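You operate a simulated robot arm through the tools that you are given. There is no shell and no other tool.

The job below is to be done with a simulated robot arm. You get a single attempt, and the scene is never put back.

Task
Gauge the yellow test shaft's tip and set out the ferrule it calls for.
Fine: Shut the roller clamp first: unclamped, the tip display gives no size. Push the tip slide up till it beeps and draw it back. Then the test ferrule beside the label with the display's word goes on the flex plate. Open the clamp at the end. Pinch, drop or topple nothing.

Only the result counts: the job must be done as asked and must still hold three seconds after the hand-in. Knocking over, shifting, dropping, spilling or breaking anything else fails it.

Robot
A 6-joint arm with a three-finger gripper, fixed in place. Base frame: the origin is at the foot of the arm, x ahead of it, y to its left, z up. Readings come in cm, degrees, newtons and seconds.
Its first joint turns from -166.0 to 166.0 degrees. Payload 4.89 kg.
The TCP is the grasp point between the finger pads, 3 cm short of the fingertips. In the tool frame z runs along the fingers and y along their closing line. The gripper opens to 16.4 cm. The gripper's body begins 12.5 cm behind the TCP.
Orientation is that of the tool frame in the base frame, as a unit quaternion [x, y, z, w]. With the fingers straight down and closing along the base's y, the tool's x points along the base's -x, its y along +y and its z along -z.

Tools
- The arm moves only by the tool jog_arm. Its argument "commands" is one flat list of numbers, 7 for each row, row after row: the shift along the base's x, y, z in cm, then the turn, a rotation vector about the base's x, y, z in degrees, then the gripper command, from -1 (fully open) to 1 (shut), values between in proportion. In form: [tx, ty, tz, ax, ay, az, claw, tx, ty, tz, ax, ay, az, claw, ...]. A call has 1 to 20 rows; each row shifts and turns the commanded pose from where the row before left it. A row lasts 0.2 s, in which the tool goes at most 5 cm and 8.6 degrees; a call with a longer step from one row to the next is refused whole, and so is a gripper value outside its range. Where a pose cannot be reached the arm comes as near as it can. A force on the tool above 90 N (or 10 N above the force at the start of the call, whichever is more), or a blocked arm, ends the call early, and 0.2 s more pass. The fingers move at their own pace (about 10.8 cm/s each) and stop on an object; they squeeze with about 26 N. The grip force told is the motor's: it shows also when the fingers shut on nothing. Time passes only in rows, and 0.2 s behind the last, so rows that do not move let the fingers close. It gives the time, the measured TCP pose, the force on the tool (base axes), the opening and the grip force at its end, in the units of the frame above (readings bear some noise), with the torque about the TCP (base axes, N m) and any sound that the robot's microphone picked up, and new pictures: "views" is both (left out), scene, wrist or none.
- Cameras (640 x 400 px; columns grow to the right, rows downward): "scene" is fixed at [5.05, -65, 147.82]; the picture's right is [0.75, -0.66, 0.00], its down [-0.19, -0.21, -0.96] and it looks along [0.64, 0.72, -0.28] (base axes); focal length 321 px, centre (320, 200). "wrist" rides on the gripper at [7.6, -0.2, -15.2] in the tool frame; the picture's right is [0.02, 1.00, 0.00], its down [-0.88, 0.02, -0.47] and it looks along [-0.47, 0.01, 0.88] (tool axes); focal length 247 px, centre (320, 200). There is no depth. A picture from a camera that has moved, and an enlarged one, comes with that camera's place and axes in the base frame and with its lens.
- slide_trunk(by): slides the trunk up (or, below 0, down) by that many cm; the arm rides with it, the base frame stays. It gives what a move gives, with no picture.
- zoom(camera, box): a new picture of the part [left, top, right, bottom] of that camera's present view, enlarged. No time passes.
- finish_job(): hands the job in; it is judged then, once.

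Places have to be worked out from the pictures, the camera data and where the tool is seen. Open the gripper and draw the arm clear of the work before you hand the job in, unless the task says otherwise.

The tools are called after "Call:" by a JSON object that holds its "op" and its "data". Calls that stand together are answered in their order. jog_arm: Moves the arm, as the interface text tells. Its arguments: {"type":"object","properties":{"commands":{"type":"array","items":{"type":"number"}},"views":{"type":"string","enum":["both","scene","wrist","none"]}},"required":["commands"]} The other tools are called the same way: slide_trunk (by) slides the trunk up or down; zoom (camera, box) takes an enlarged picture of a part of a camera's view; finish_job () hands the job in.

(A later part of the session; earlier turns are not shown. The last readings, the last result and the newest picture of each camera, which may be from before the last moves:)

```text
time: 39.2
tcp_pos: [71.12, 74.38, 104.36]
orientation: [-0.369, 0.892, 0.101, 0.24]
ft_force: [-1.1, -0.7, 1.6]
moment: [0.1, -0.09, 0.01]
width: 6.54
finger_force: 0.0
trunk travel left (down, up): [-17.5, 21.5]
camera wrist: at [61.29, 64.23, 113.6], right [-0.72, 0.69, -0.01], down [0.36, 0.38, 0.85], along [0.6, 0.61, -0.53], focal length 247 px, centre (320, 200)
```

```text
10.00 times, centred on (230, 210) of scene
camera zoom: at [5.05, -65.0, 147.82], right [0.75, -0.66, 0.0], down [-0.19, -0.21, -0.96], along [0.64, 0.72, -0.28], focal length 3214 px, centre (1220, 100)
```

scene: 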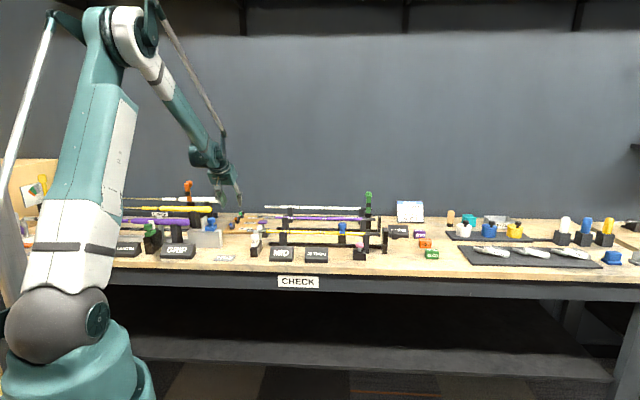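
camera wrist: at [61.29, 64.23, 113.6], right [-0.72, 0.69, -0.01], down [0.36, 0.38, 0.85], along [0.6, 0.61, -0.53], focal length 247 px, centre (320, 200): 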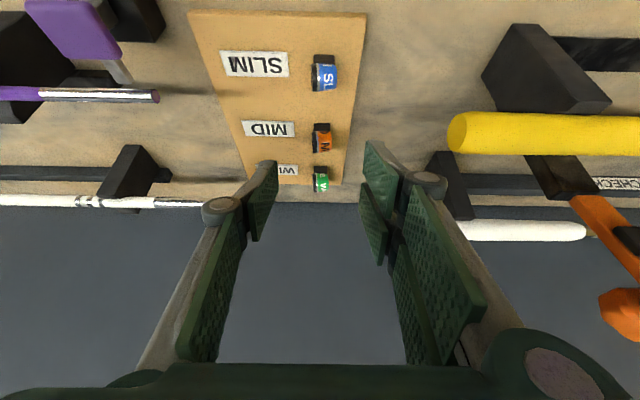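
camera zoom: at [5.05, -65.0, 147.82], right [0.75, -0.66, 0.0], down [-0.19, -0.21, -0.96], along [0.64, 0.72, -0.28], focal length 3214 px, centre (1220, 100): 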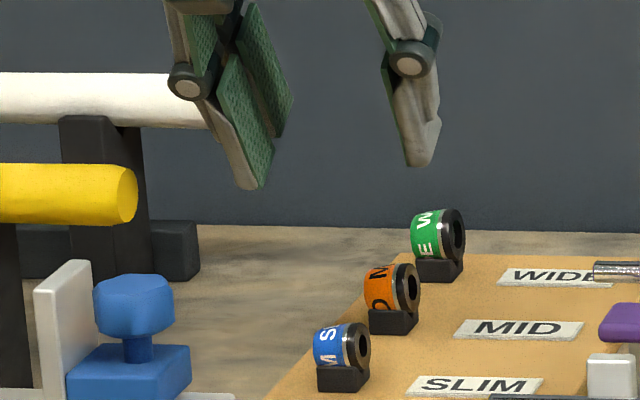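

The orange ferrule lies on its cradle with its axis along p, so I can grip it end-to-end. I put its centre at about (p −2.5, q 109.9, z 92.5) and the board top at z ≈ 90.5. I'll approach to just above it and check alignment.

Call:
{"op": "jog_arm", "data": {"commands": [1.38, 1.52, -2.9, 0, 0, 0, 0.3, 1.38, 1.52, -2.9, 0, 0, 0, 0.3, 0, 0, 0, 0, 0, 0, 0.3]}}

Call:
{"op": "zoom", "data": {"camera": "wrist", "box": [260, 100, 380, 200]}}

Call:
{"op": "zoom", "data": {"camera": "scene", "box": [200, 190, 260, 230]}}

```text
time: 40.0
tcp_pos: [73.98, 77.66, 98.56]
orientation: [-0.369, 0.893, 0.1, 0.238]
ft_force: [0.0, 0.2, -1.0]
moment: [0.01, 0.01, 0.01]
width: 5.73
finger_force: 0.0
trunk travel left (down, up): [-17.5, 21.5]
camera wrist: at [64.23, 67.61, 107.72], right [-0.72, 0.7, -0.01], down [0.36, 0.38, 0.85], along [0.59, 0.61, -0.53], focal length 247 px, centre (320, 200)
```

scene: 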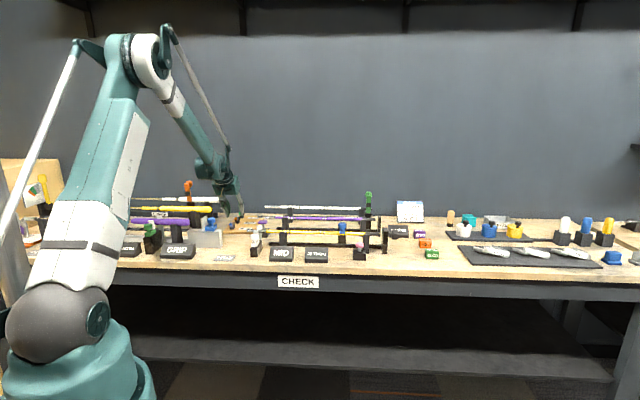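
wrist: 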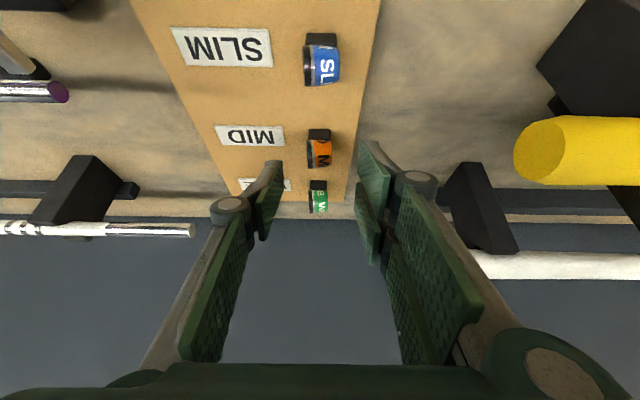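

```text
4.00 times, centred on (320, 150) of wrist
camera zoom: at [64.23, 67.61, 107.72], right [-0.72, 0.7, -0.01], down [0.36, 0.38, 0.85], along [0.59, 0.61, -0.53], focal length 988 px, centre (320, 400)
```

zoom: 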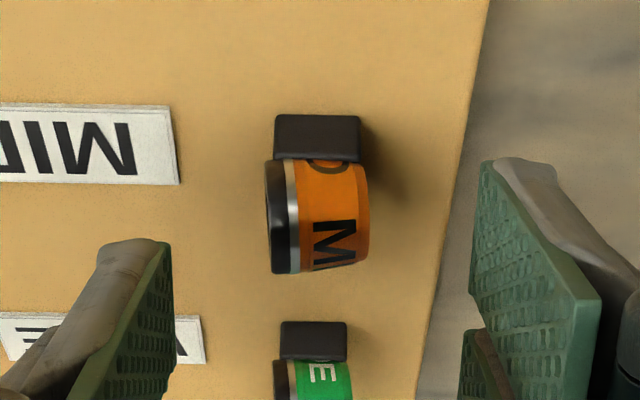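

```text
10.00 times, centred on (230, 210) of scene
camera zoom: at [5.05, -65.0, 147.82], right [0.75, -0.66, 0.0], down [-0.19, -0.21, -0.96], along [0.64, 0.72, -0.28], focal length 3214 px, centre (1220, 100)
```

zoom: 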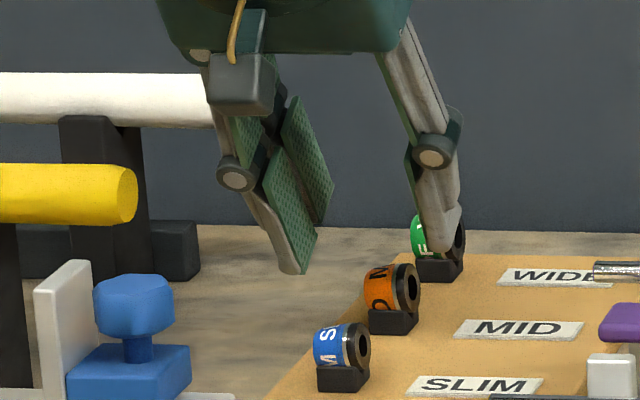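

The ferrule is centred between the fingers within 1 mm. I'll move down along the tool so the fingertips straddle it, stopping just above the board.

Call:
{"op": "jog_arm", "data": {"commands": [0.64, 0.57, -2.1, 0, 0, 0, 0.3, 0.63, 0.56, -1.9, 0, 0, 0, 0.3, 0, 0, 0, 0, 0, 0, 0.3]}}

Call:
{"op": "zoom", "data": {"camera": "wrist", "box": [260, 120, 380, 220]}}

Call:
{"op": "zoom", "data": {"camera": "scene", "box": [200, 190, 260, 230]}}

```text
time: 40.8
tcp_pos: [75.39, 78.6, 94.63]
orientation: [-0.369, 0.893, 0.1, 0.239]
ft_force: [0.8, 1.1, 0.3]
moment: [-0.02, -0.02, 0.0]
width: 5.73
finger_force: 0.0
trunk travel left (down, up): [-17.5, 21.5]
camera wrist: at [65.58, 68.5, 103.83], right [-0.72, 0.69, -0.01], down [0.36, 0.38, 0.85], along [0.59, 0.61, -0.53], focal length 247 px, centre (320, 200)
```

scene: 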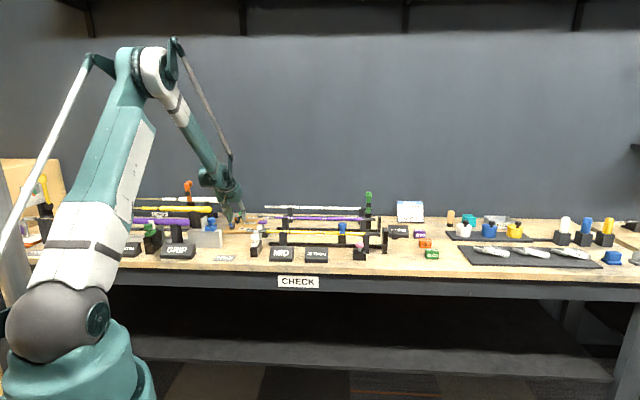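
wrist: 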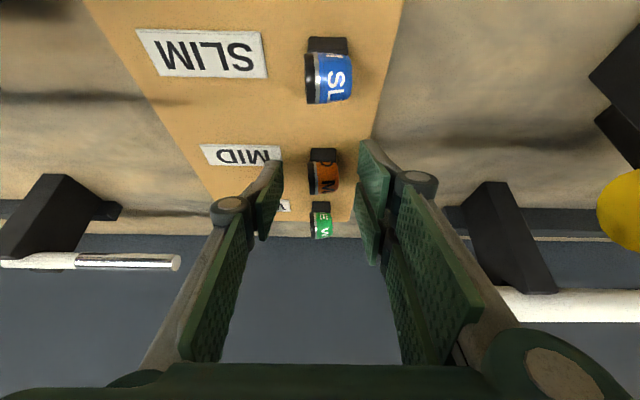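

```text
4.00 times, centred on (320, 170) of wrist
camera zoom: at [65.58, 68.5, 103.83], right [-0.72, 0.69, -0.01], down [0.36, 0.38, 0.85], along [0.59, 0.61, -0.53], focal length 988 px, centre (320, 320)
```

zoom: 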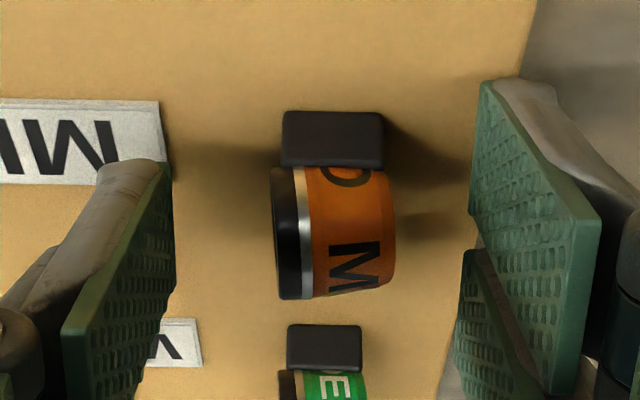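

```text
10.00 times, centred on (230, 210) of scene
camera zoom: at [5.05, -65.0, 147.82], right [0.75, -0.66, 0.0], down [-0.19, -0.21, -0.96], along [0.64, 0.72, -0.28], focal length 3214 px, centre (1220, 100)
```

zoom: 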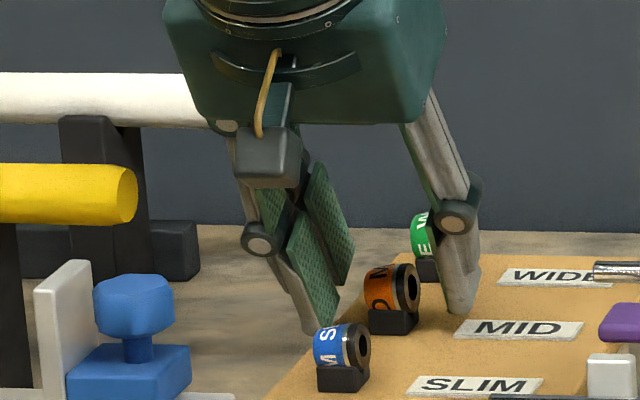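

Nearly aligned; the ferrule is 0.2 cm toward −p. I'll correct that, go down another 0.35 cm, and close gently.

Call:
{"op": "jog_arm", "data": {"commands": [-0.13, 0.13, -0.35, 0, 0, 0, 0.3, 0, 0, 0, 0, 0, 0, 0.45, 0, 0, 0, 0, 0, 0, 0.6, 0, 0, 0, 0, 0, 0, 0.7, 0, 0, 0, 0, 0, 0, 0.8, 0, 0, 0, 0, 0, 0, 0.8]}}

Call:
{"op": "zoom", "data": {"camera": "wrist", "box": [260, 120, 380, 220]}}

Call:
{"op": "zoom", "data": {"camera": "scene", "box": [200, 190, 260, 230]}}

```text
time: 42.2
tcp_pos: [75.23, 78.67, 94.21]
orientation: [-0.37, 0.892, 0.1, 0.239]
ft_force: [-1.7, -0.6, 4.1]
moment: [-0.04, 0.14, 0.0]
width: 2.15
finger_force: 25.8
trunk travel left (down, up): [-17.5, 21.5]
camera wrist: at [65.31, 68.63, 103.51], right [-0.72, 0.7, -0.01], down [0.36, 0.38, 0.85], along [0.6, 0.61, -0.53], focal length 247 px, centre (320, 200)
```

scene: 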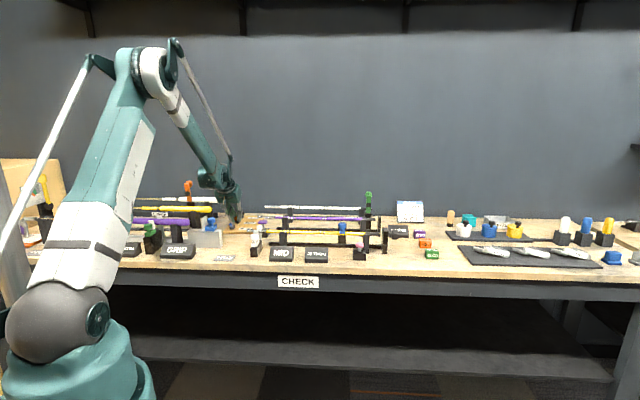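
wrist: 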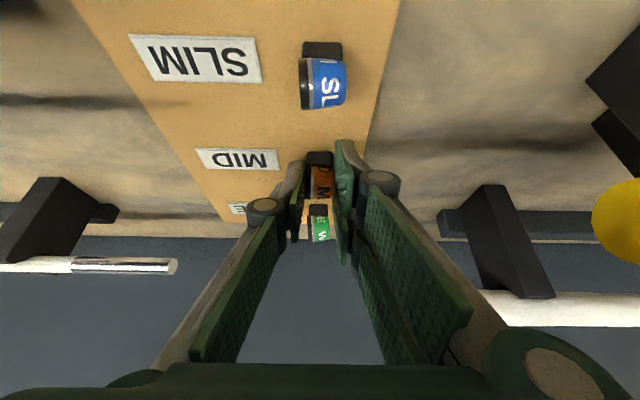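

```text
4.00 times, centred on (320, 170) of wrist
camera zoom: at [65.31, 68.63, 103.51], right [-0.72, 0.7, -0.01], down [0.36, 0.38, 0.85], along [0.6, 0.61, -0.53], focal length 988 px, centre (320, 320)
```

zoom: 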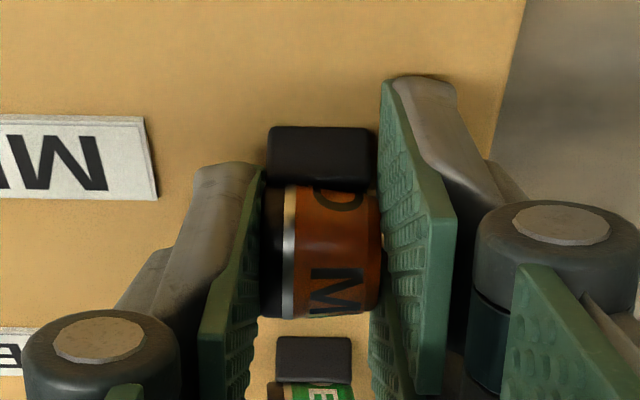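

```text
10.00 times, centred on (230, 210) of scene
camera zoom: at [5.05, -65.0, 147.82], right [0.75, -0.66, 0.0], down [-0.19, -0.21, -0.96], along [0.64, 0.72, -0.28], focal length 3214 px, centre (1220, 100)
```

zoom: 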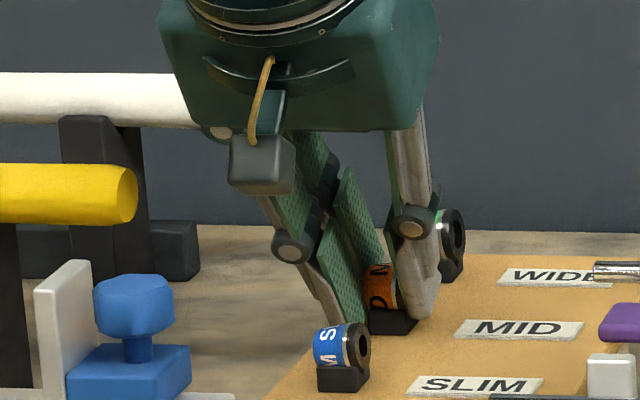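

The ferrule is held (2.15 cm, stopped on the part). I'll lift it straight up a few centimetres and check it came along cleanly.

Call:
{"op": "jog_arm", "data": {"commands": [0, 0, 0.5, 0, 0, 0, 0.9, 0, 0, 1, 0, 0, 0, 0.9, 0, 0, 1.5, 0, 0, 0, 0.9, 0, 0, 2, 0, 0, 0, 0.9]}}

Call:
{"op": "zoom", "data": {"camera": "wrist", "box": [260, 120, 380, 220]}}

Call:
{"op": "zoom", "data": {"camera": "scene", "box": [200, 190, 260, 230]}}

```text
time: 43.2
tcp_pos: [75.02, 79.01, 98.94]
orientation: [-0.368, 0.893, 0.1, 0.24]
ft_force: [0.9, -0.1, -0.7]
moment: [-0.04, 0.02, 0.0]
width: 2.14
finger_force: 25.7
trunk travel left (down, up): [-17.5, 21.5]
camera wrist: at [65.2, 68.89, 108.27], right [-0.72, 0.7, -0.01], down [0.36, 0.38, 0.85], along [0.59, 0.61, -0.53], focal length 247 px, centre (320, 200)
```

scene: 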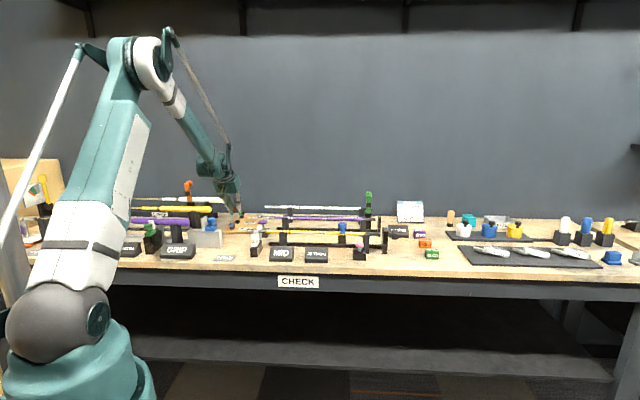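
wrist: 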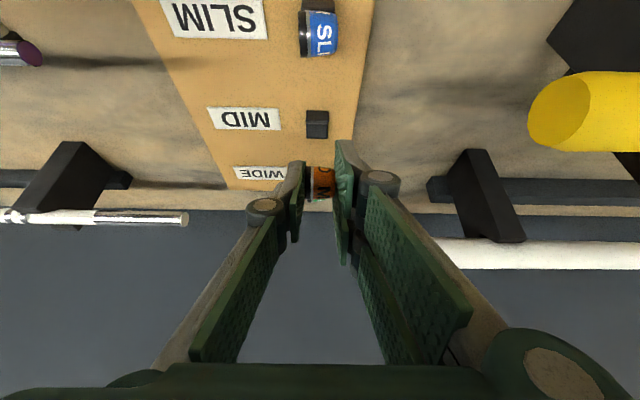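

```text
4.00 times, centred on (320, 170) of wrist
camera zoom: at [65.2, 68.89, 108.27], right [-0.72, 0.7, -0.01], down [0.36, 0.38, 0.85], along [0.59, 0.61, -0.53], focal length 988 px, centre (320, 320)
```

zoom: 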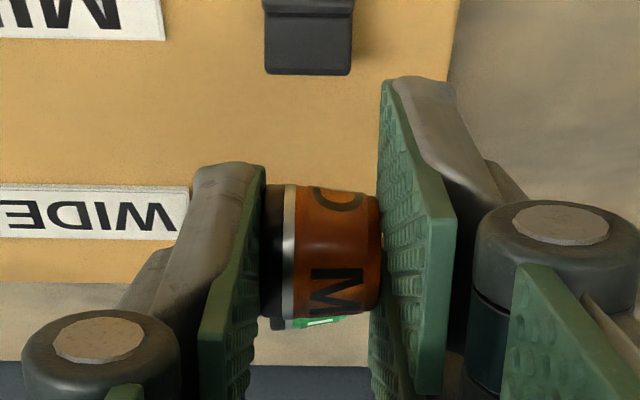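

```text
10.00 times, centred on (230, 210) of scene
camera zoom: at [5.05, -65.0, 147.82], right [0.75, -0.66, 0.0], down [-0.19, -0.21, -0.96], along [0.64, 0.72, -0.28], focal length 3214 px, centre (1220, 100)
```

zoom: 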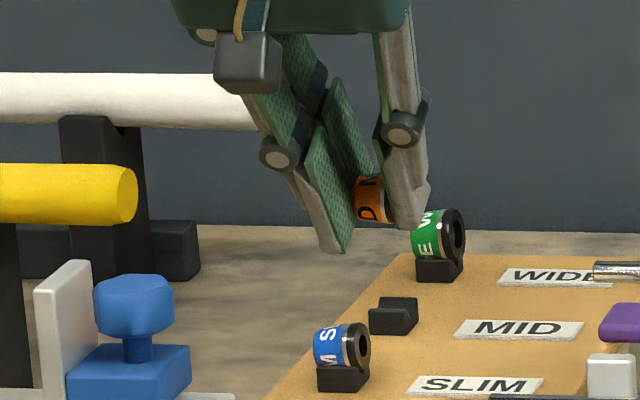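

Clean lift: the orange ferrule is held, its cradle is empty and the others are untouched. I'll carry it up and back over the flex plate at about (p 4, q 72.4, top z ≈ 89.6), bringing the tool vertical on the way.

Call:
{"op": "jog_arm", "data": {"commands": [-0.5, -0.5, 4, 0, 0, 0, 0.9, -0.8, -0.8, 4, 0, 0, 0, 0.9, -0.8, -0.8, 4, 0, 0, 0, 0.9, -2.36, -3.56, 0, 0, 0, 0, 0.9, -2.36, -3.56, 0, -5.3, 5.3, 0, 0.9, -2.36, -3.56, 0, -5.3, 5.3, 0, 0.9, -2.36, -3.56, 0, -5.3, 5.3, 0, 0.9, -2.36, -3.56, 0, -5.3, 5.3, 0, 0.9, -2.36, -3.56, 0, 0, 0, 0, 0.9, -2.36, -3.56, 0, 0, 0, 0, 0.9, -2.36, -3.56, 0, 0, 0, 0, 0.9]}}

Call:
{"op": "zoom", "data": {"camera": "wrist", "box": [220, 80, 420, 220]}}

Call:
{"op": "zoom", "data": {"camera": "scene", "box": [190, 190, 270, 270]}}

```text
time: 45.6
tcp_pos: [54.31, 48.23, 110.97]
orientation: [-0.382, 0.924, -0.001, 0.001]
ft_force: [0.3, 1.4, -0.6]
moment: [-0.24, 0.1, -0.01]
width: 2.14
finger_force: 26.3
trunk travel left (down, up): [-17.5, 21.5]
camera wrist: at [49.13, 42.75, 126.19], right [-0.72, 0.69, 0.0], down [0.61, 0.63, 0.47], along [0.33, 0.34, -0.88], focal length 247 px, centre (320, 200)
```

scene: 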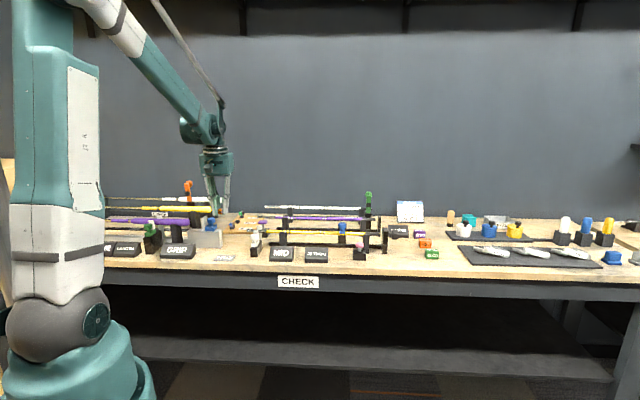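
wrist: 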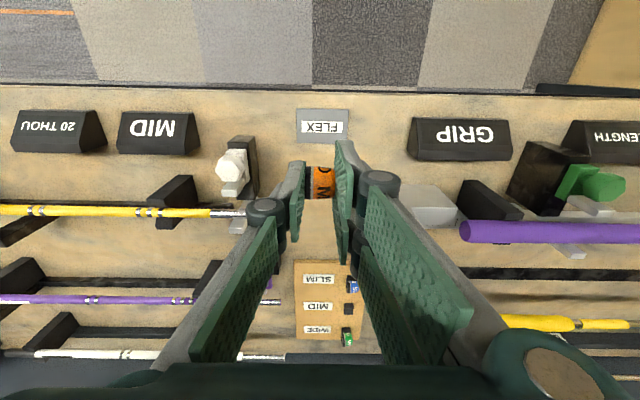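

```text
2.86 times, centred on (320, 150) of wrist
camera zoom: at [49.13, 42.75, 126.19], right [-0.72, 0.69, 0.0], down [0.61, 0.63, 0.47], along [0.33, 0.34, -0.88], focal length 706 px, centre (320, 343)
```

zoom: 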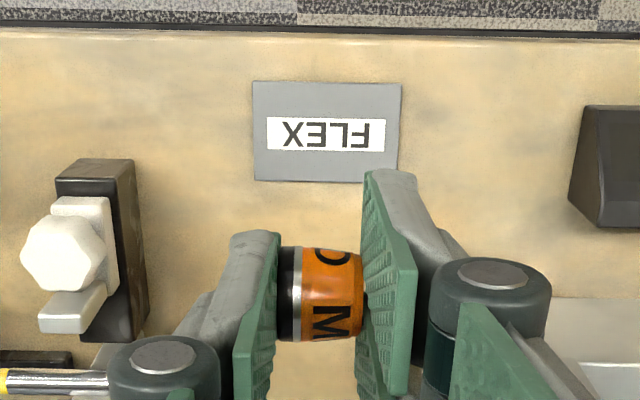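

```text
5.00 times, centred on (230, 230) of scene
camera zoom: at [5.05, -65.0, 147.82], right [0.75, -0.66, 0.0], down [-0.19, -0.21, -0.96], along [0.64, 0.72, -0.28], focal length 1607 px, centre (770, 50)
```

zoom: 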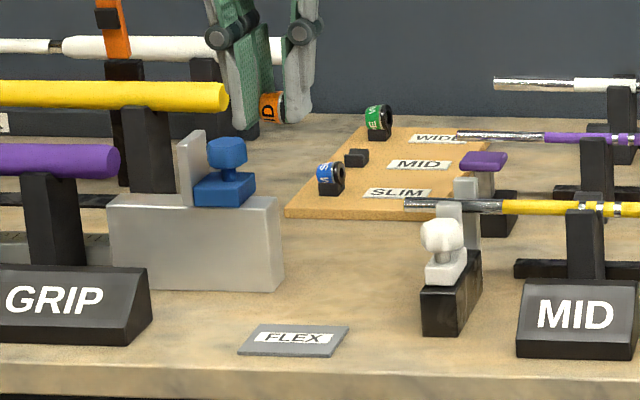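

The plate spans roughly p 0.3–7.9 and q 70–75, centre (4.06, 72.4), and the ferrule hangs almost exactly above it. I'll lower to about 3 cm above contact first.

Call:
{"op": "jog_arm", "data": {"commands": [-0.09, 0.09, -4, 0, 0, 0, 0.9, -0.09, 0.09, -4, 0, 0, 0, 0.9, 0, 0, -4, 0, 0, 0, 0.9, 0, 0, -3, 0, 0, 0, 0.9]}}

Call:
{"op": "zoom", "data": {"camera": "scene", "box": [200, 220, 260, 270]}}

Call:
{"op": "zoom", "data": {"camera": "wrist", "box": [240, 100, 400, 220]}}

```text
time: 46.6
tcp_pos: [53.86, 48.34, 96.1]
orientation: [-0.382, 0.924, 0.0, 0.0]
ft_force: [-0.2, 0.0, 0.3]
moment: [0.04, -0.04, -0.04]
width: 2.11
finger_force: 26.3
trunk travel left (down, up): [-17.5, 21.5]
camera wrist: at [48.78, 42.92, 111.23], right [-0.72, 0.69, 0.0], down [0.61, 0.63, 0.47], along [0.33, 0.34, -0.88], focal length 247 px, centre (320, 200)
```

scene: 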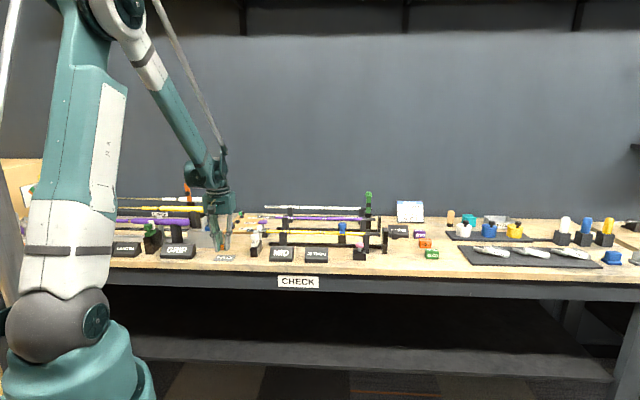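
wrist: 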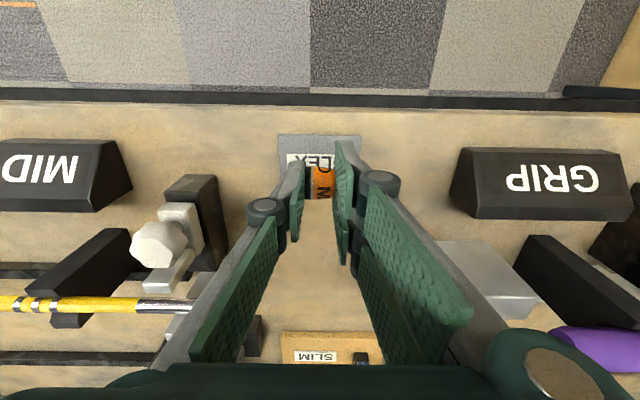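

```text
8.00 times, centred on (230, 245) of scene
camera zoom: at [5.05, -65.0, 147.82], right [0.75, -0.66, 0.0], down [-0.19, -0.21, -0.96], along [0.64, 0.72, -0.28], focal length 2571 px, centre (1040, -160)
```

zoom: 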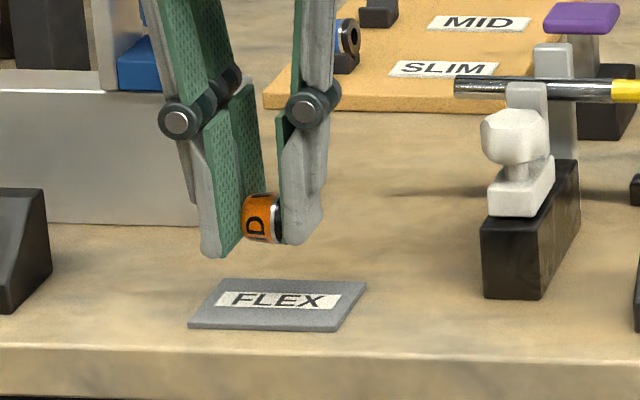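

```text
3.33 times, centred on (320, 160) of wrist
camera zoom: at [48.78, 42.92, 111.23], right [-0.72, 0.69, 0.0], down [0.61, 0.63, 0.47], along [0.33, 0.34, -0.88], focal length 823 px, centre (320, 333)
```

zoom: 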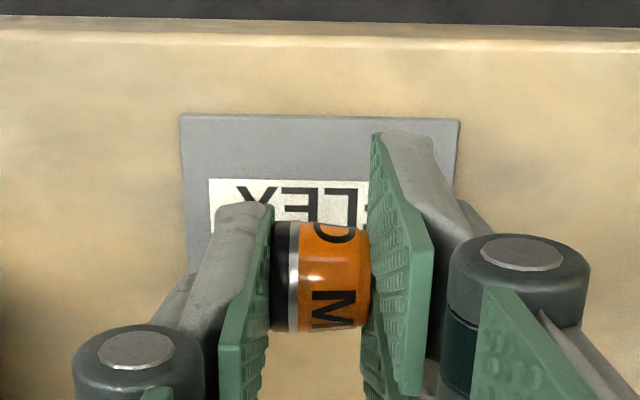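

Alignment is good. I'll lower close to the plate and then step down in 1 mm increments until I feel contact.

Call:
{"op": "jog_arm", "data": {"commands": [0.1, 0, -1.4, 0, 0, 0, 0.9, 0, 0, -1.2, 0, 0, 0, 0.9, 0, 0, 0, 0, 0, 0, 0.9], "views": "scene"}}

Call:
{"op": "zoom", "data": {"camera": "scene", "box": [200, 225, 260, 265]}}

```text
time: 47.4
tcp_pos: [54.12, 48.48, 93.43]
orientation: [-0.382, 0.924, 0.001, 0.001]
ft_force: [0.6, 0.5, -0.6]
moment: [-0.03, 0.05, 0.03]
width: 2.11
finger_force: 26.1
trunk travel left (down, up): [-17.5, 21.5]
```

scene: 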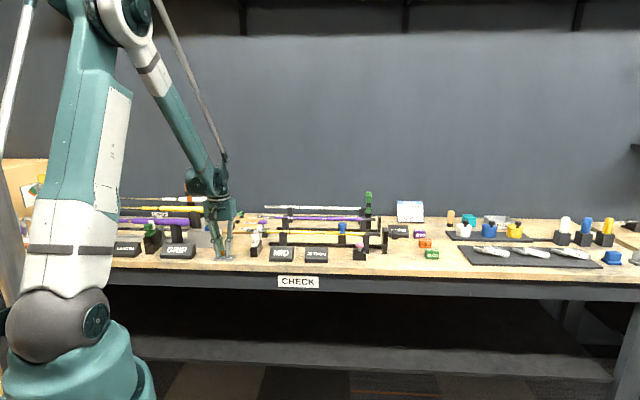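

```text
10.00 times, centred on (230, 245) of scene
camera zoom: at [5.05, -65.0, 147.82], right [0.75, -0.66, 0.0], down [-0.19, -0.21, -0.96], along [0.64, 0.72, -0.28], focal length 3214 px, centre (1220, -250)
```

zoom: 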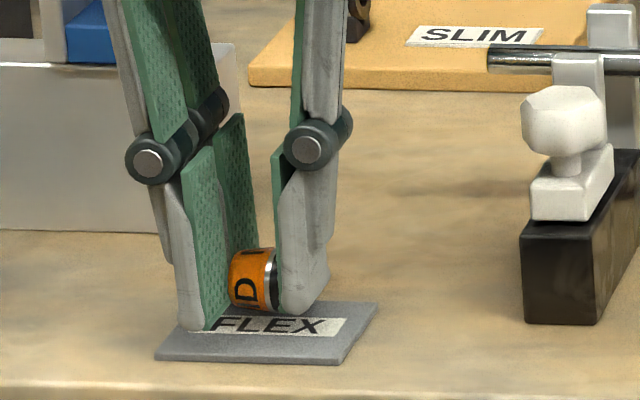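

Call:
{"op": "jog_arm", "data": {"commands": [0, 0, -0.15, 0, 0, 0, 0.9, 0, 0, -0.15, 0, 0, 0, 0.9], "views": "none"}}

Call:
{"op": "jog_arm", "data": {"commands": [0, 0, -0.15, 0, 0, 0, 0.9, 0, 0, 0, 0, 0, 0, 0.9], "views": "none"}}

Call:
{"op": "jog_arm", "data": {"commands": [0, 0, -0.12, 0, 0, 0, 0.9, 0, 0, 0, 0, 0, 0, 0.9], "views": "scene"}}

Call:
{"op": "zoom", "data": {"camera": "scene", "box": [200, 225, 260, 265]}}

```text
time: 48.0
tcp_pos: [54.05, 48.49, 93.19]
orientation: [-0.381, 0.924, 0.0, 0.0]
ft_force: [0.8, 0.8, 0.2]
moment: [0.05, 0.0, -0.01]
width: 2.13
finger_force: 25.7
trunk travel left (down, up): [-17.5, 21.5]
```

```text
time: 48.6
tcp_pos: [54.16, 48.55, 93.13]
orientation: [-0.381, 0.925, 0.001, 0.001]
ft_force: [0.3, 0.0, -0.8]
moment: [0.01, -0.02, -0.02]
width: 2.13
finger_force: 25.8
trunk travel left (down, up): [-17.5, 21.5]
```

```text
time: 49.2
tcp_pos: [54.14, 48.51, 92.96]
orientation: [-0.381, 0.924, 0.001, 0.001]
ft_force: [-0.4, -0.2, -0.5]
moment: [0.0, 0.01, 0.03]
width: 2.14
finger_force: 26.4
trunk travel left (down, up): [-17.5, 21.5]
```

scene: 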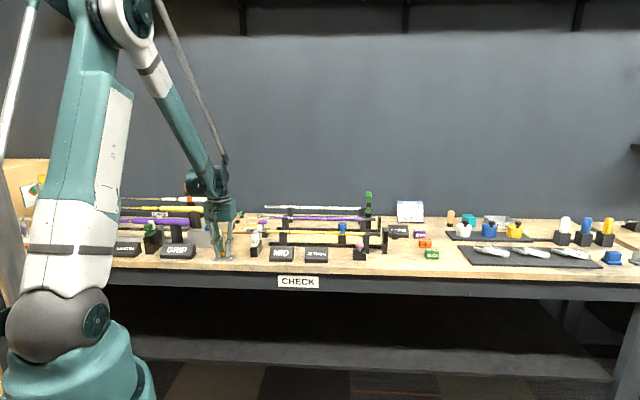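

```text
10.00 times, centred on (230, 245) of scene
camera zoom: at [5.05, -65.0, 147.82], right [0.75, -0.66, 0.0], down [-0.19, -0.21, -0.96], along [0.64, 0.72, -0.28], focal length 3214 px, centre (1220, -250)
```

zoom: 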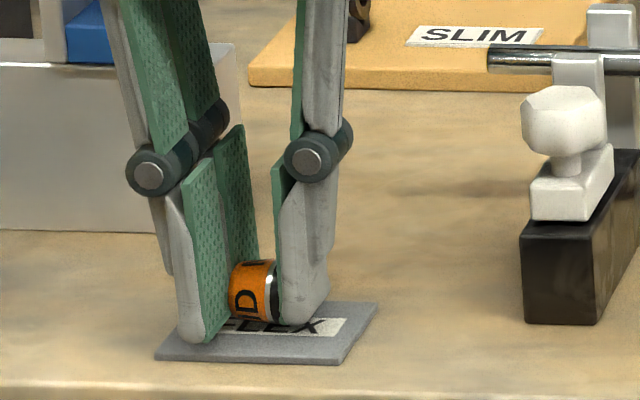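

Still free of contact. Continuing down in 1 mm steps.

Call:
{"op": "jog_arm", "data": {"commands": [0, 0, -0.12, 0, 0, 0, 0.9, 0, 0, 0, 0, 0, 0, 0.9], "views": "none"}}

Call:
{"op": "jog_arm", "data": {"commands": [0, 0, -0.1, 0, 0, 0, 0.9, 0, 0, 0, 0, 0, 0, 0.9], "views": "none"}}

Call:
{"op": "jog_arm", "data": {"commands": [0, 0, -0.1, 0, 0, 0, 0.9, 0, 0, 0, 0, 0, 0, 0.9], "views": "scene"}}

Call:
{"op": "zoom", "data": {"camera": "scene", "box": [205, 240, 245, 265]}}

```text
time: 49.8
tcp_pos: [54.0, 48.56, 92.78]
orientation: [-0.382, 0.924, 0.0, 0.001]
ft_force: [0.5, 2.1, 6.1]
moment: [-0.05, -0.06, 0.03]
width: 2.14
finger_force: 25.3
trunk travel left (down, up): [-17.5, 21.5]
```

```text
time: 50.4
tcp_pos: [54.02, 48.52, 92.56]
orientation: [-0.382, 0.924, 0.001, 0.001]
ft_force: [1.4, 0.1, 13.1]
moment: [-0.1, -0.17, 0.0]
width: 2.14
finger_force: 25.9
trunk travel left (down, up): [-17.5, 21.5]
```

```text
time: 51.0
tcp_pos: [53.91, 48.46, 92.71]
orientation: [-0.382, 0.924, 0.0, 0.001]
ft_force: [1.1, 2.9, 20.9]
moment: [-0.06, -0.22, 0.03]
width: 2.15
finger_force: 25.6
trunk travel left (down, up): [-17.5, 21.5]
```

scene: 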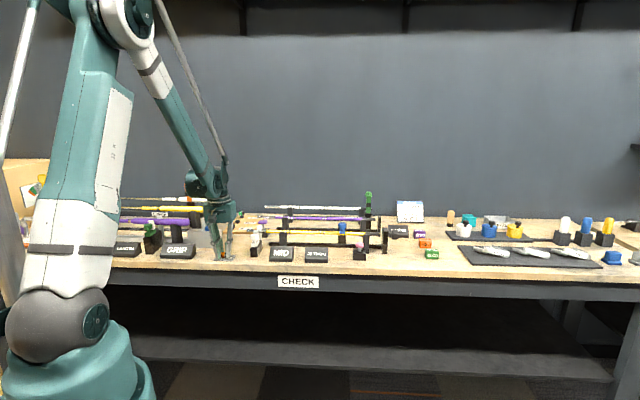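

```text
16.00 times, centred on (225, 252) of scene
camera zoom: at [5.05, -65.0, 147.82], right [0.75, -0.66, 0.0], down [-0.19, -0.21, -0.96], along [0.64, 0.72, -0.28], focal length 5142 px, centre (1840, -640)
```

zoom: 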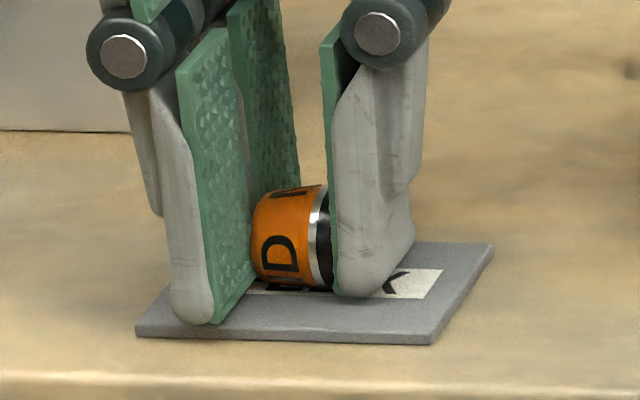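

Contact confirmed (about 20 N), and the ferrule looks seated on the plate. I'll ease off the load and open very gradually so it isn't disturbed.

Call:
{"op": "jog_arm", "data": {"commands": [0, 0, 0.1, 0, 0, 0, 0.9, 0, 0, 0.07, 0, 0, 0, 0.75, 0, 0, 0, 0, 0, 0, 0.735, 0, 0, 0, 0, 0, 0, 0.72, 0, 0, 0, 0, 0, 0, 0.7, 0, 0, 0, 0, 0, 0, 0.67, 0, 0, 0, 0, 0, 0, 0.63, 0, 0, 0, 0, 0, 0, 0.58]}}

Call:
{"op": "zoom", "data": {"camera": "scene", "box": [205, 240, 245, 265]}}

Call:
{"op": "zoom", "data": {"camera": "wrist", "box": [260, 120, 380, 220]}}

```text
time: 52.8
tcp_pos: [53.97, 48.61, 92.58]
orientation: [-0.381, 0.925, 0.001, 0.001]
ft_force: [-0.2, -0.3, 0.4]
moment: [0.01, 0.01, -0.03]
width: 3.47
finger_force: 0.0
trunk travel left (down, up): [-17.5, 21.5]
camera wrist: at [48.84, 43.12, 107.84], right [-0.72, 0.69, 0.0], down [0.61, 0.63, 0.47], along [0.33, 0.34, -0.88], focal length 247 px, centre (320, 200)
```

scene: 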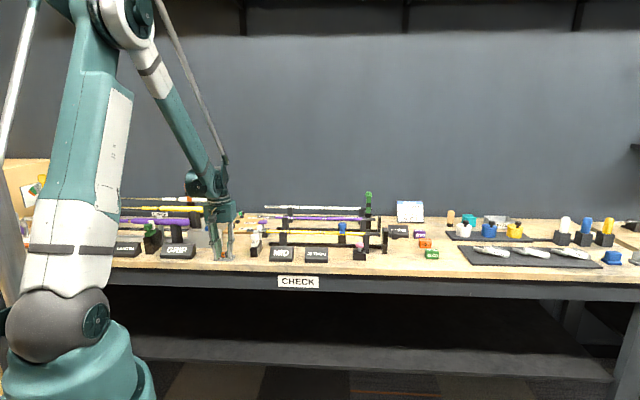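
wrist: 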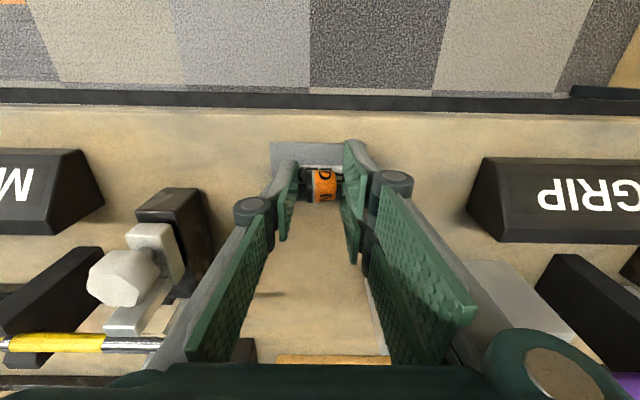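

```text
16.00 times, centred on (225, 252) of scene
camera zoom: at [5.05, -65.0, 147.82], right [0.75, -0.66, 0.0], down [-0.19, -0.21, -0.96], along [0.64, 0.72, -0.28], focal length 5142 px, centre (1840, -640)
```

zoom: 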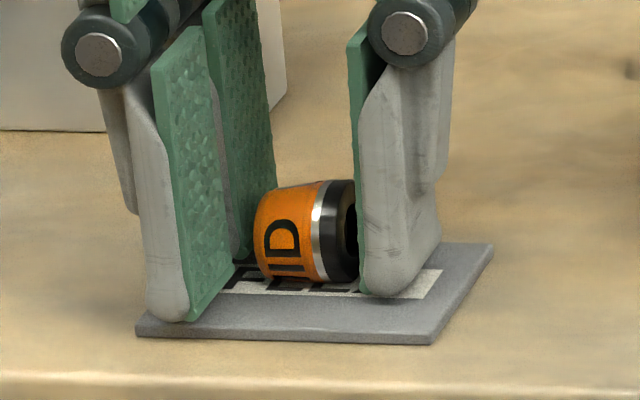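

```text
4.00 times, centred on (320, 170) of wrist
camera zoom: at [48.84, 43.12, 107.84], right [-0.72, 0.69, 0.0], down [0.61, 0.63, 0.47], along [0.33, 0.34, -0.88], focal length 988 px, centre (320, 320)
```

zoom: 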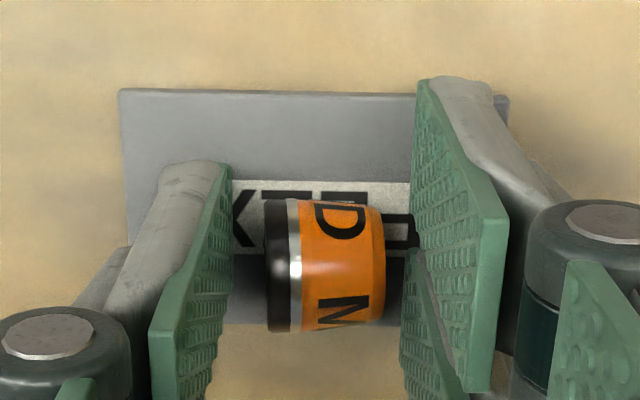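

The ferrule is free on the plate; it rolled very slightly toward the back. I'll hold still with the fingers either side and check whether it's still moving.

Call:
{"op": "jog_arm", "data": {"commands": [0, 0, 0, 0, 0, 0, 0.58, 0, 0, 0, 0, 0, 0, 0.58]}}

Call:
{"op": "zoom", "data": {"camera": "scene", "box": [205, 240, 245, 265]}}

Call:
{"op": "zoom", "data": {"camera": "wrist", "box": [260, 120, 380, 220]}}

```text
time: 53.4
tcp_pos: [54.07, 48.5, 92.69]
orientation: [-0.382, 0.924, 0.001, 0.0]
ft_force: [-0.1, -0.5, 0.1]
moment: [0.02, 0.04, 0.02]
width: 3.44
finger_force: 0.1
trunk travel left (down, up): [-17.5, 21.5]
camera wrist: at [48.84, 43.12, 107.84], right [-0.72, 0.69, 0.0], down [0.61, 0.63, 0.47], along [0.33, 0.34, -0.88], focal length 247 px, centre (320, 200)
```

scene: 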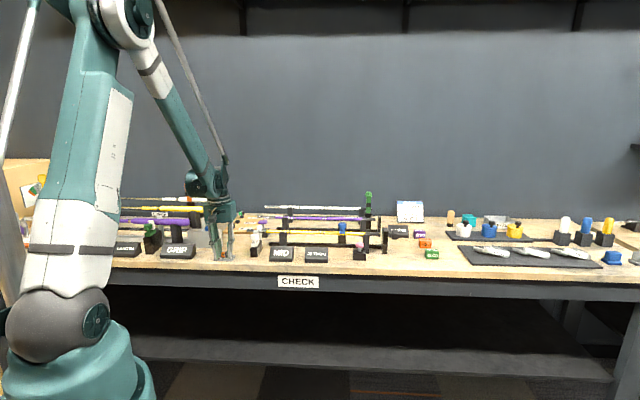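
wrist: 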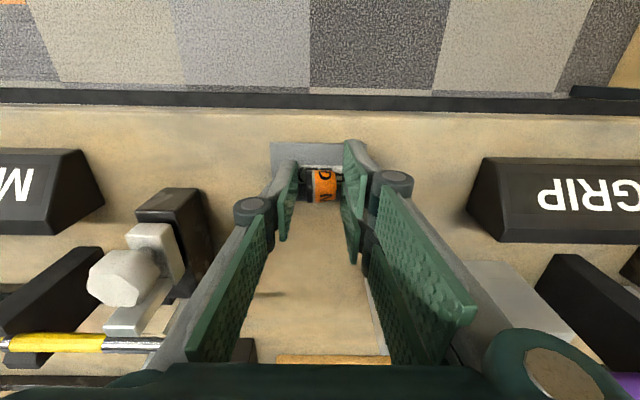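

```text
16.00 times, centred on (225, 252) of scene
camera zoom: at [5.05, -65.0, 147.82], right [0.75, -0.66, 0.0], down [-0.19, -0.21, -0.96], along [0.64, 0.72, -0.28], focal length 5142 px, centre (1840, -640)
```

zoom: 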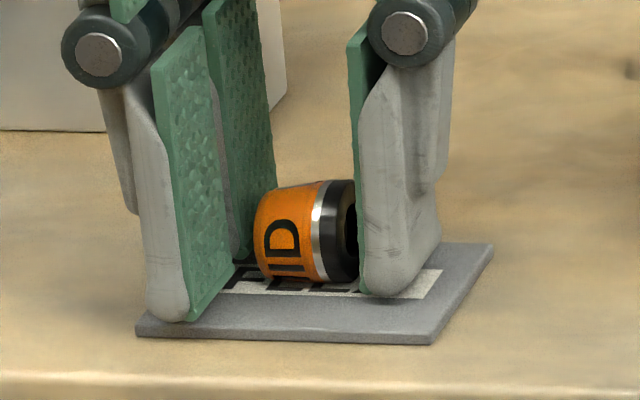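

```text
4.00 times, centred on (320, 170) of wrist
camera zoom: at [48.84, 43.12, 107.84], right [-0.72, 0.69, 0.0], down [0.61, 0.63, 0.47], along [0.33, 0.34, -0.88], focal length 988 px, centre (320, 320)
```

zoom: 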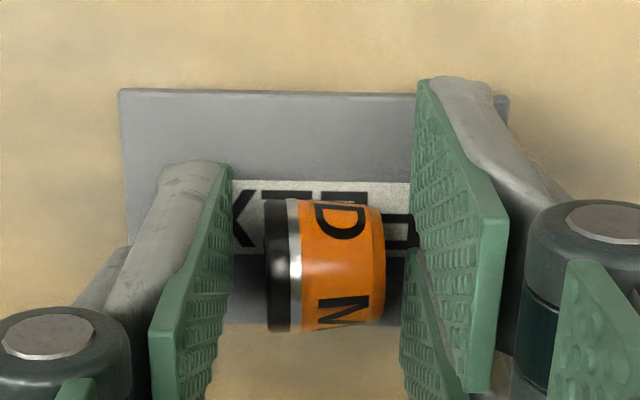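

The ferrule is stationary at about (p 3.8, q 73.0), well inside the plate. I'll open a bit more and lift straight up.

Call:
{"op": "jog_arm", "data": {"commands": [0, 0, 0, 0, 0, 0, 0.5, 0, 0, 0, 0, 0, 0, 0.42, 0, 0, 0, 0, 0, 0, 0.35, 0, 0, 0, 0, 0, 0, 0.3, 0, 0, 0.5, 0, 0, 0, 0.3, 0, 0, 1.5, 0, 0, 0, 0.3, 0, 0, 3, 0, 0, 0, 0.3, 0, 0, 4, 0, 0, 0, 0.3, 0, 0, 4, 0, 0, 0, 0.3, 0, 0, 4, 0, 0, 0, 0.3]}}

Call:
{"op": "zoom", "data": {"camera": "scene", "box": [205, 240, 245, 265]}}

Call:
{"op": "zoom", "data": {"camera": "wrist", "box": [260, 80, 380, 180]}}

```text
time: 55.6
tcp_pos: [54.26, 48.53, 109.59]
orientation: [-0.382, 0.924, 0.0, 0.0]
ft_force: [0.4, 0.3, -0.3]
moment: [-0.07, 0.07, 0.0]
width: 5.75
finger_force: 0.1
trunk travel left (down, up): [-17.5, 21.5]
camera wrist: at [49.2, 43.16, 124.76], right [-0.72, 0.69, 0.0], down [0.61, 0.63, 0.47], along [0.33, 0.34, -0.88], focal length 247 px, centre (320, 200)
```

scene: 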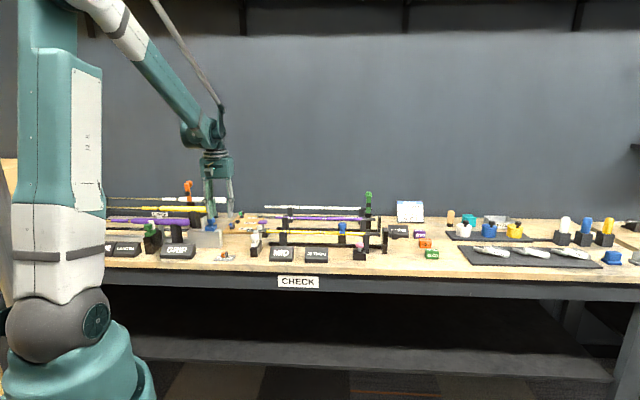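
wrist: 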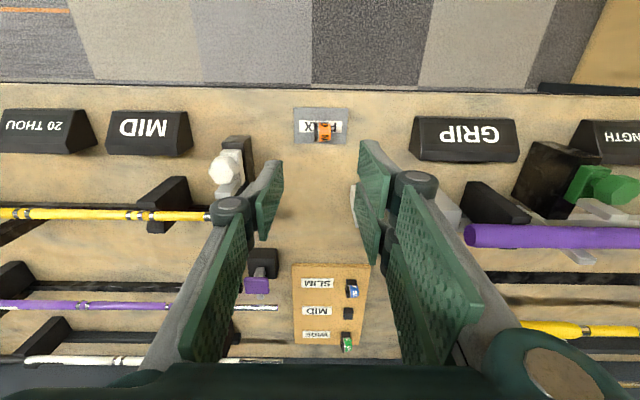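

```text
16.00 times, centred on (225, 252) of scene
camera zoom: at [5.05, -65.0, 147.82], right [0.75, -0.66, 0.0], down [-0.19, -0.21, -0.96], along [0.64, 0.72, -0.28], focal length 5142 px, centre (1840, -640)
```

zoom: 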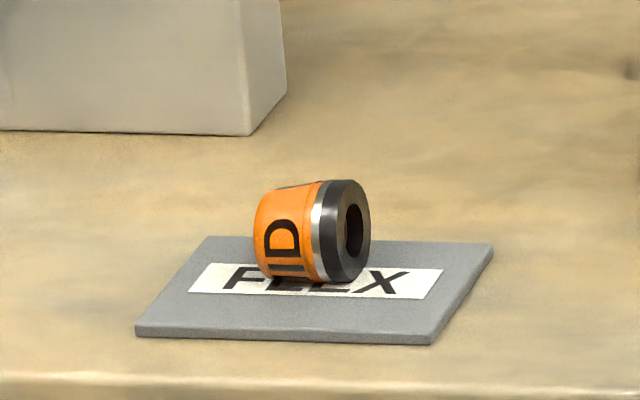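

```text
4.00 times, centred on (320, 130) of wrist
camera zoom: at [49.2, 43.16, 124.76], right [-0.72, 0.69, 0.0], down [0.61, 0.63, 0.47], along [0.33, 0.34, -0.88], focal length 988 px, centre (320, 480)
```

zoom: 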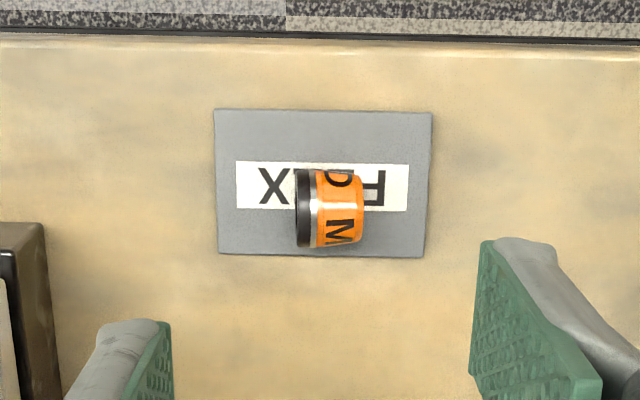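

The ferrule rests steadily on the FLEX plate. The last step is to open the clamp, so I'll travel back to the blue lever with a 20° tilt and look at its knob.

Call:
{"op": "jog_arm", "data": {"commands": [0, 0, 3, 0, 0, 0, 0.3, 2.86, -3.19, 0.2, 0, 0, 0, 0.3, 2.86, -3.19, 0.2, 0, 0, 0, 0.3, 2.86, -3.19, 0.2, 0, 0, 0, 0.3, 2.86, -3.19, 0, 0, 0, 0, 0.3, 2.86, -3.19, 0, 0, 0, 0, 0.3, 2.86, -3.19, 0, 0, 0, 0, 0.3, 2.86, -3.19, 0, 0, 0, 0, 0.3, 2.86, -3.19, 0, 4.71, -4.71, 0, 0.3, 2.86, -3.19, 0, 4.71, -4.71, 0, 0.2, 2.86, -3.19, 0, 4.71, -4.71, 0, 0.2, 2.86, -3.19, 0, 0, 0, 0, 0.2]}}

Call:
{"op": "zoom", "data": {"camera": "wrist", "box": [260, 100, 380, 200]}}

Call:
{"op": "zoom", "data": {"camera": "scene", "box": [310, 200, 380, 250]}}

```text
time: 58.2
tcp_pos: [85.31, 13.5, 113.04]
orientation: [-0.376, 0.91, 0.067, 0.161]
ft_force: [-1.8, 0.4, 1.0]
moment: [-0.09, -0.2, -0.08]
width: 6.58
finger_force: 0.1
trunk travel left (down, up): [-17.5, 21.5]
camera wrist: at [76.82, 4.67, 124.75], right [-0.72, 0.69, -0.01], down [0.46, 0.48, 0.75], along [0.52, 0.53, -0.66], focal length 247 px, centre (320, 200)
```

scene: 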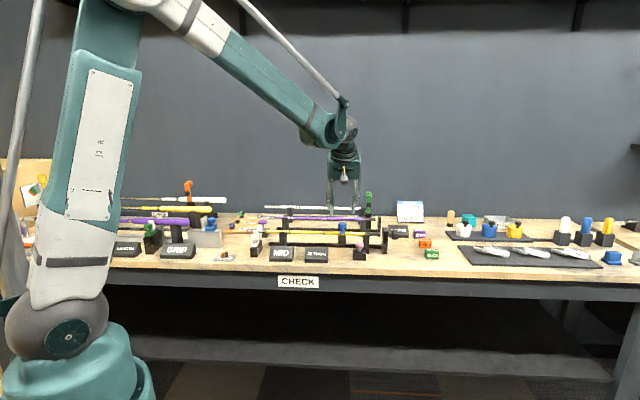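
wrist: 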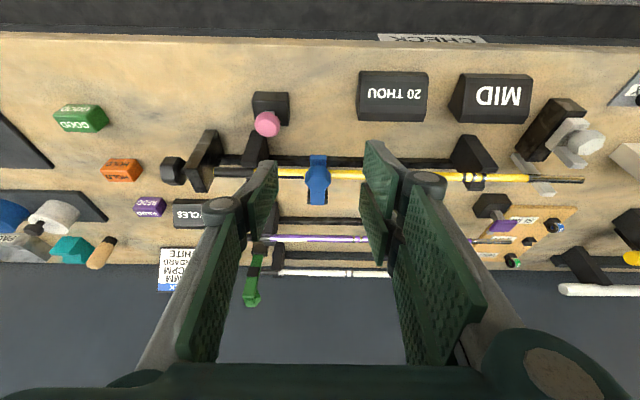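

```text
4.00 times, centred on (320, 150) of wrist
camera zoom: at [76.82, 4.67, 124.75], right [-0.72, 0.69, -0.01], down [0.46, 0.48, 0.75], along [0.52, 0.53, -0.66], focal length 988 px, centre (320, 400)
```

zoom: 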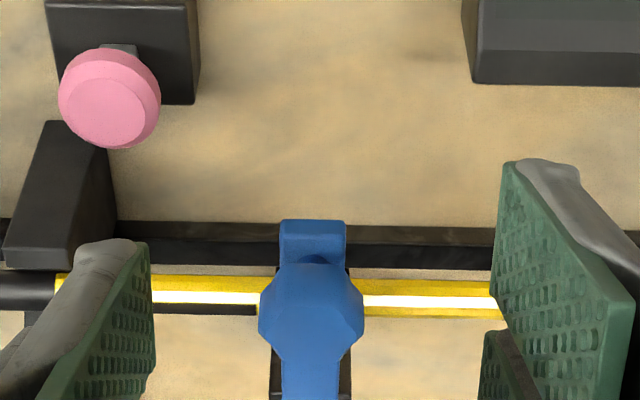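

```text
8.00 times, centred on (345, 225) of scene
camera zoom: at [5.05, -65.0, 147.82], right [0.75, -0.66, 0.0], down [-0.19, -0.21, -0.96], along [0.64, 0.72, -0.28], focal length 2571 px, centre (120, 0)
```

zoom: 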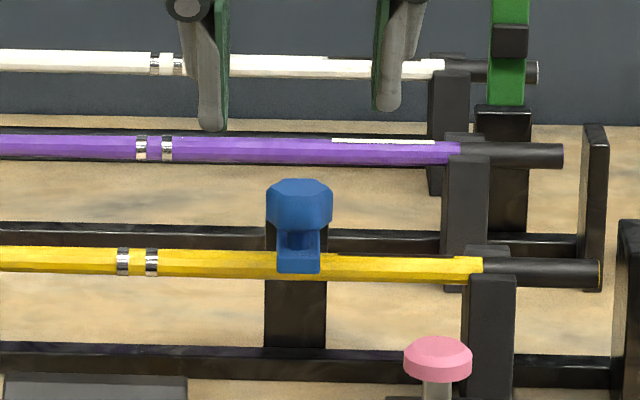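

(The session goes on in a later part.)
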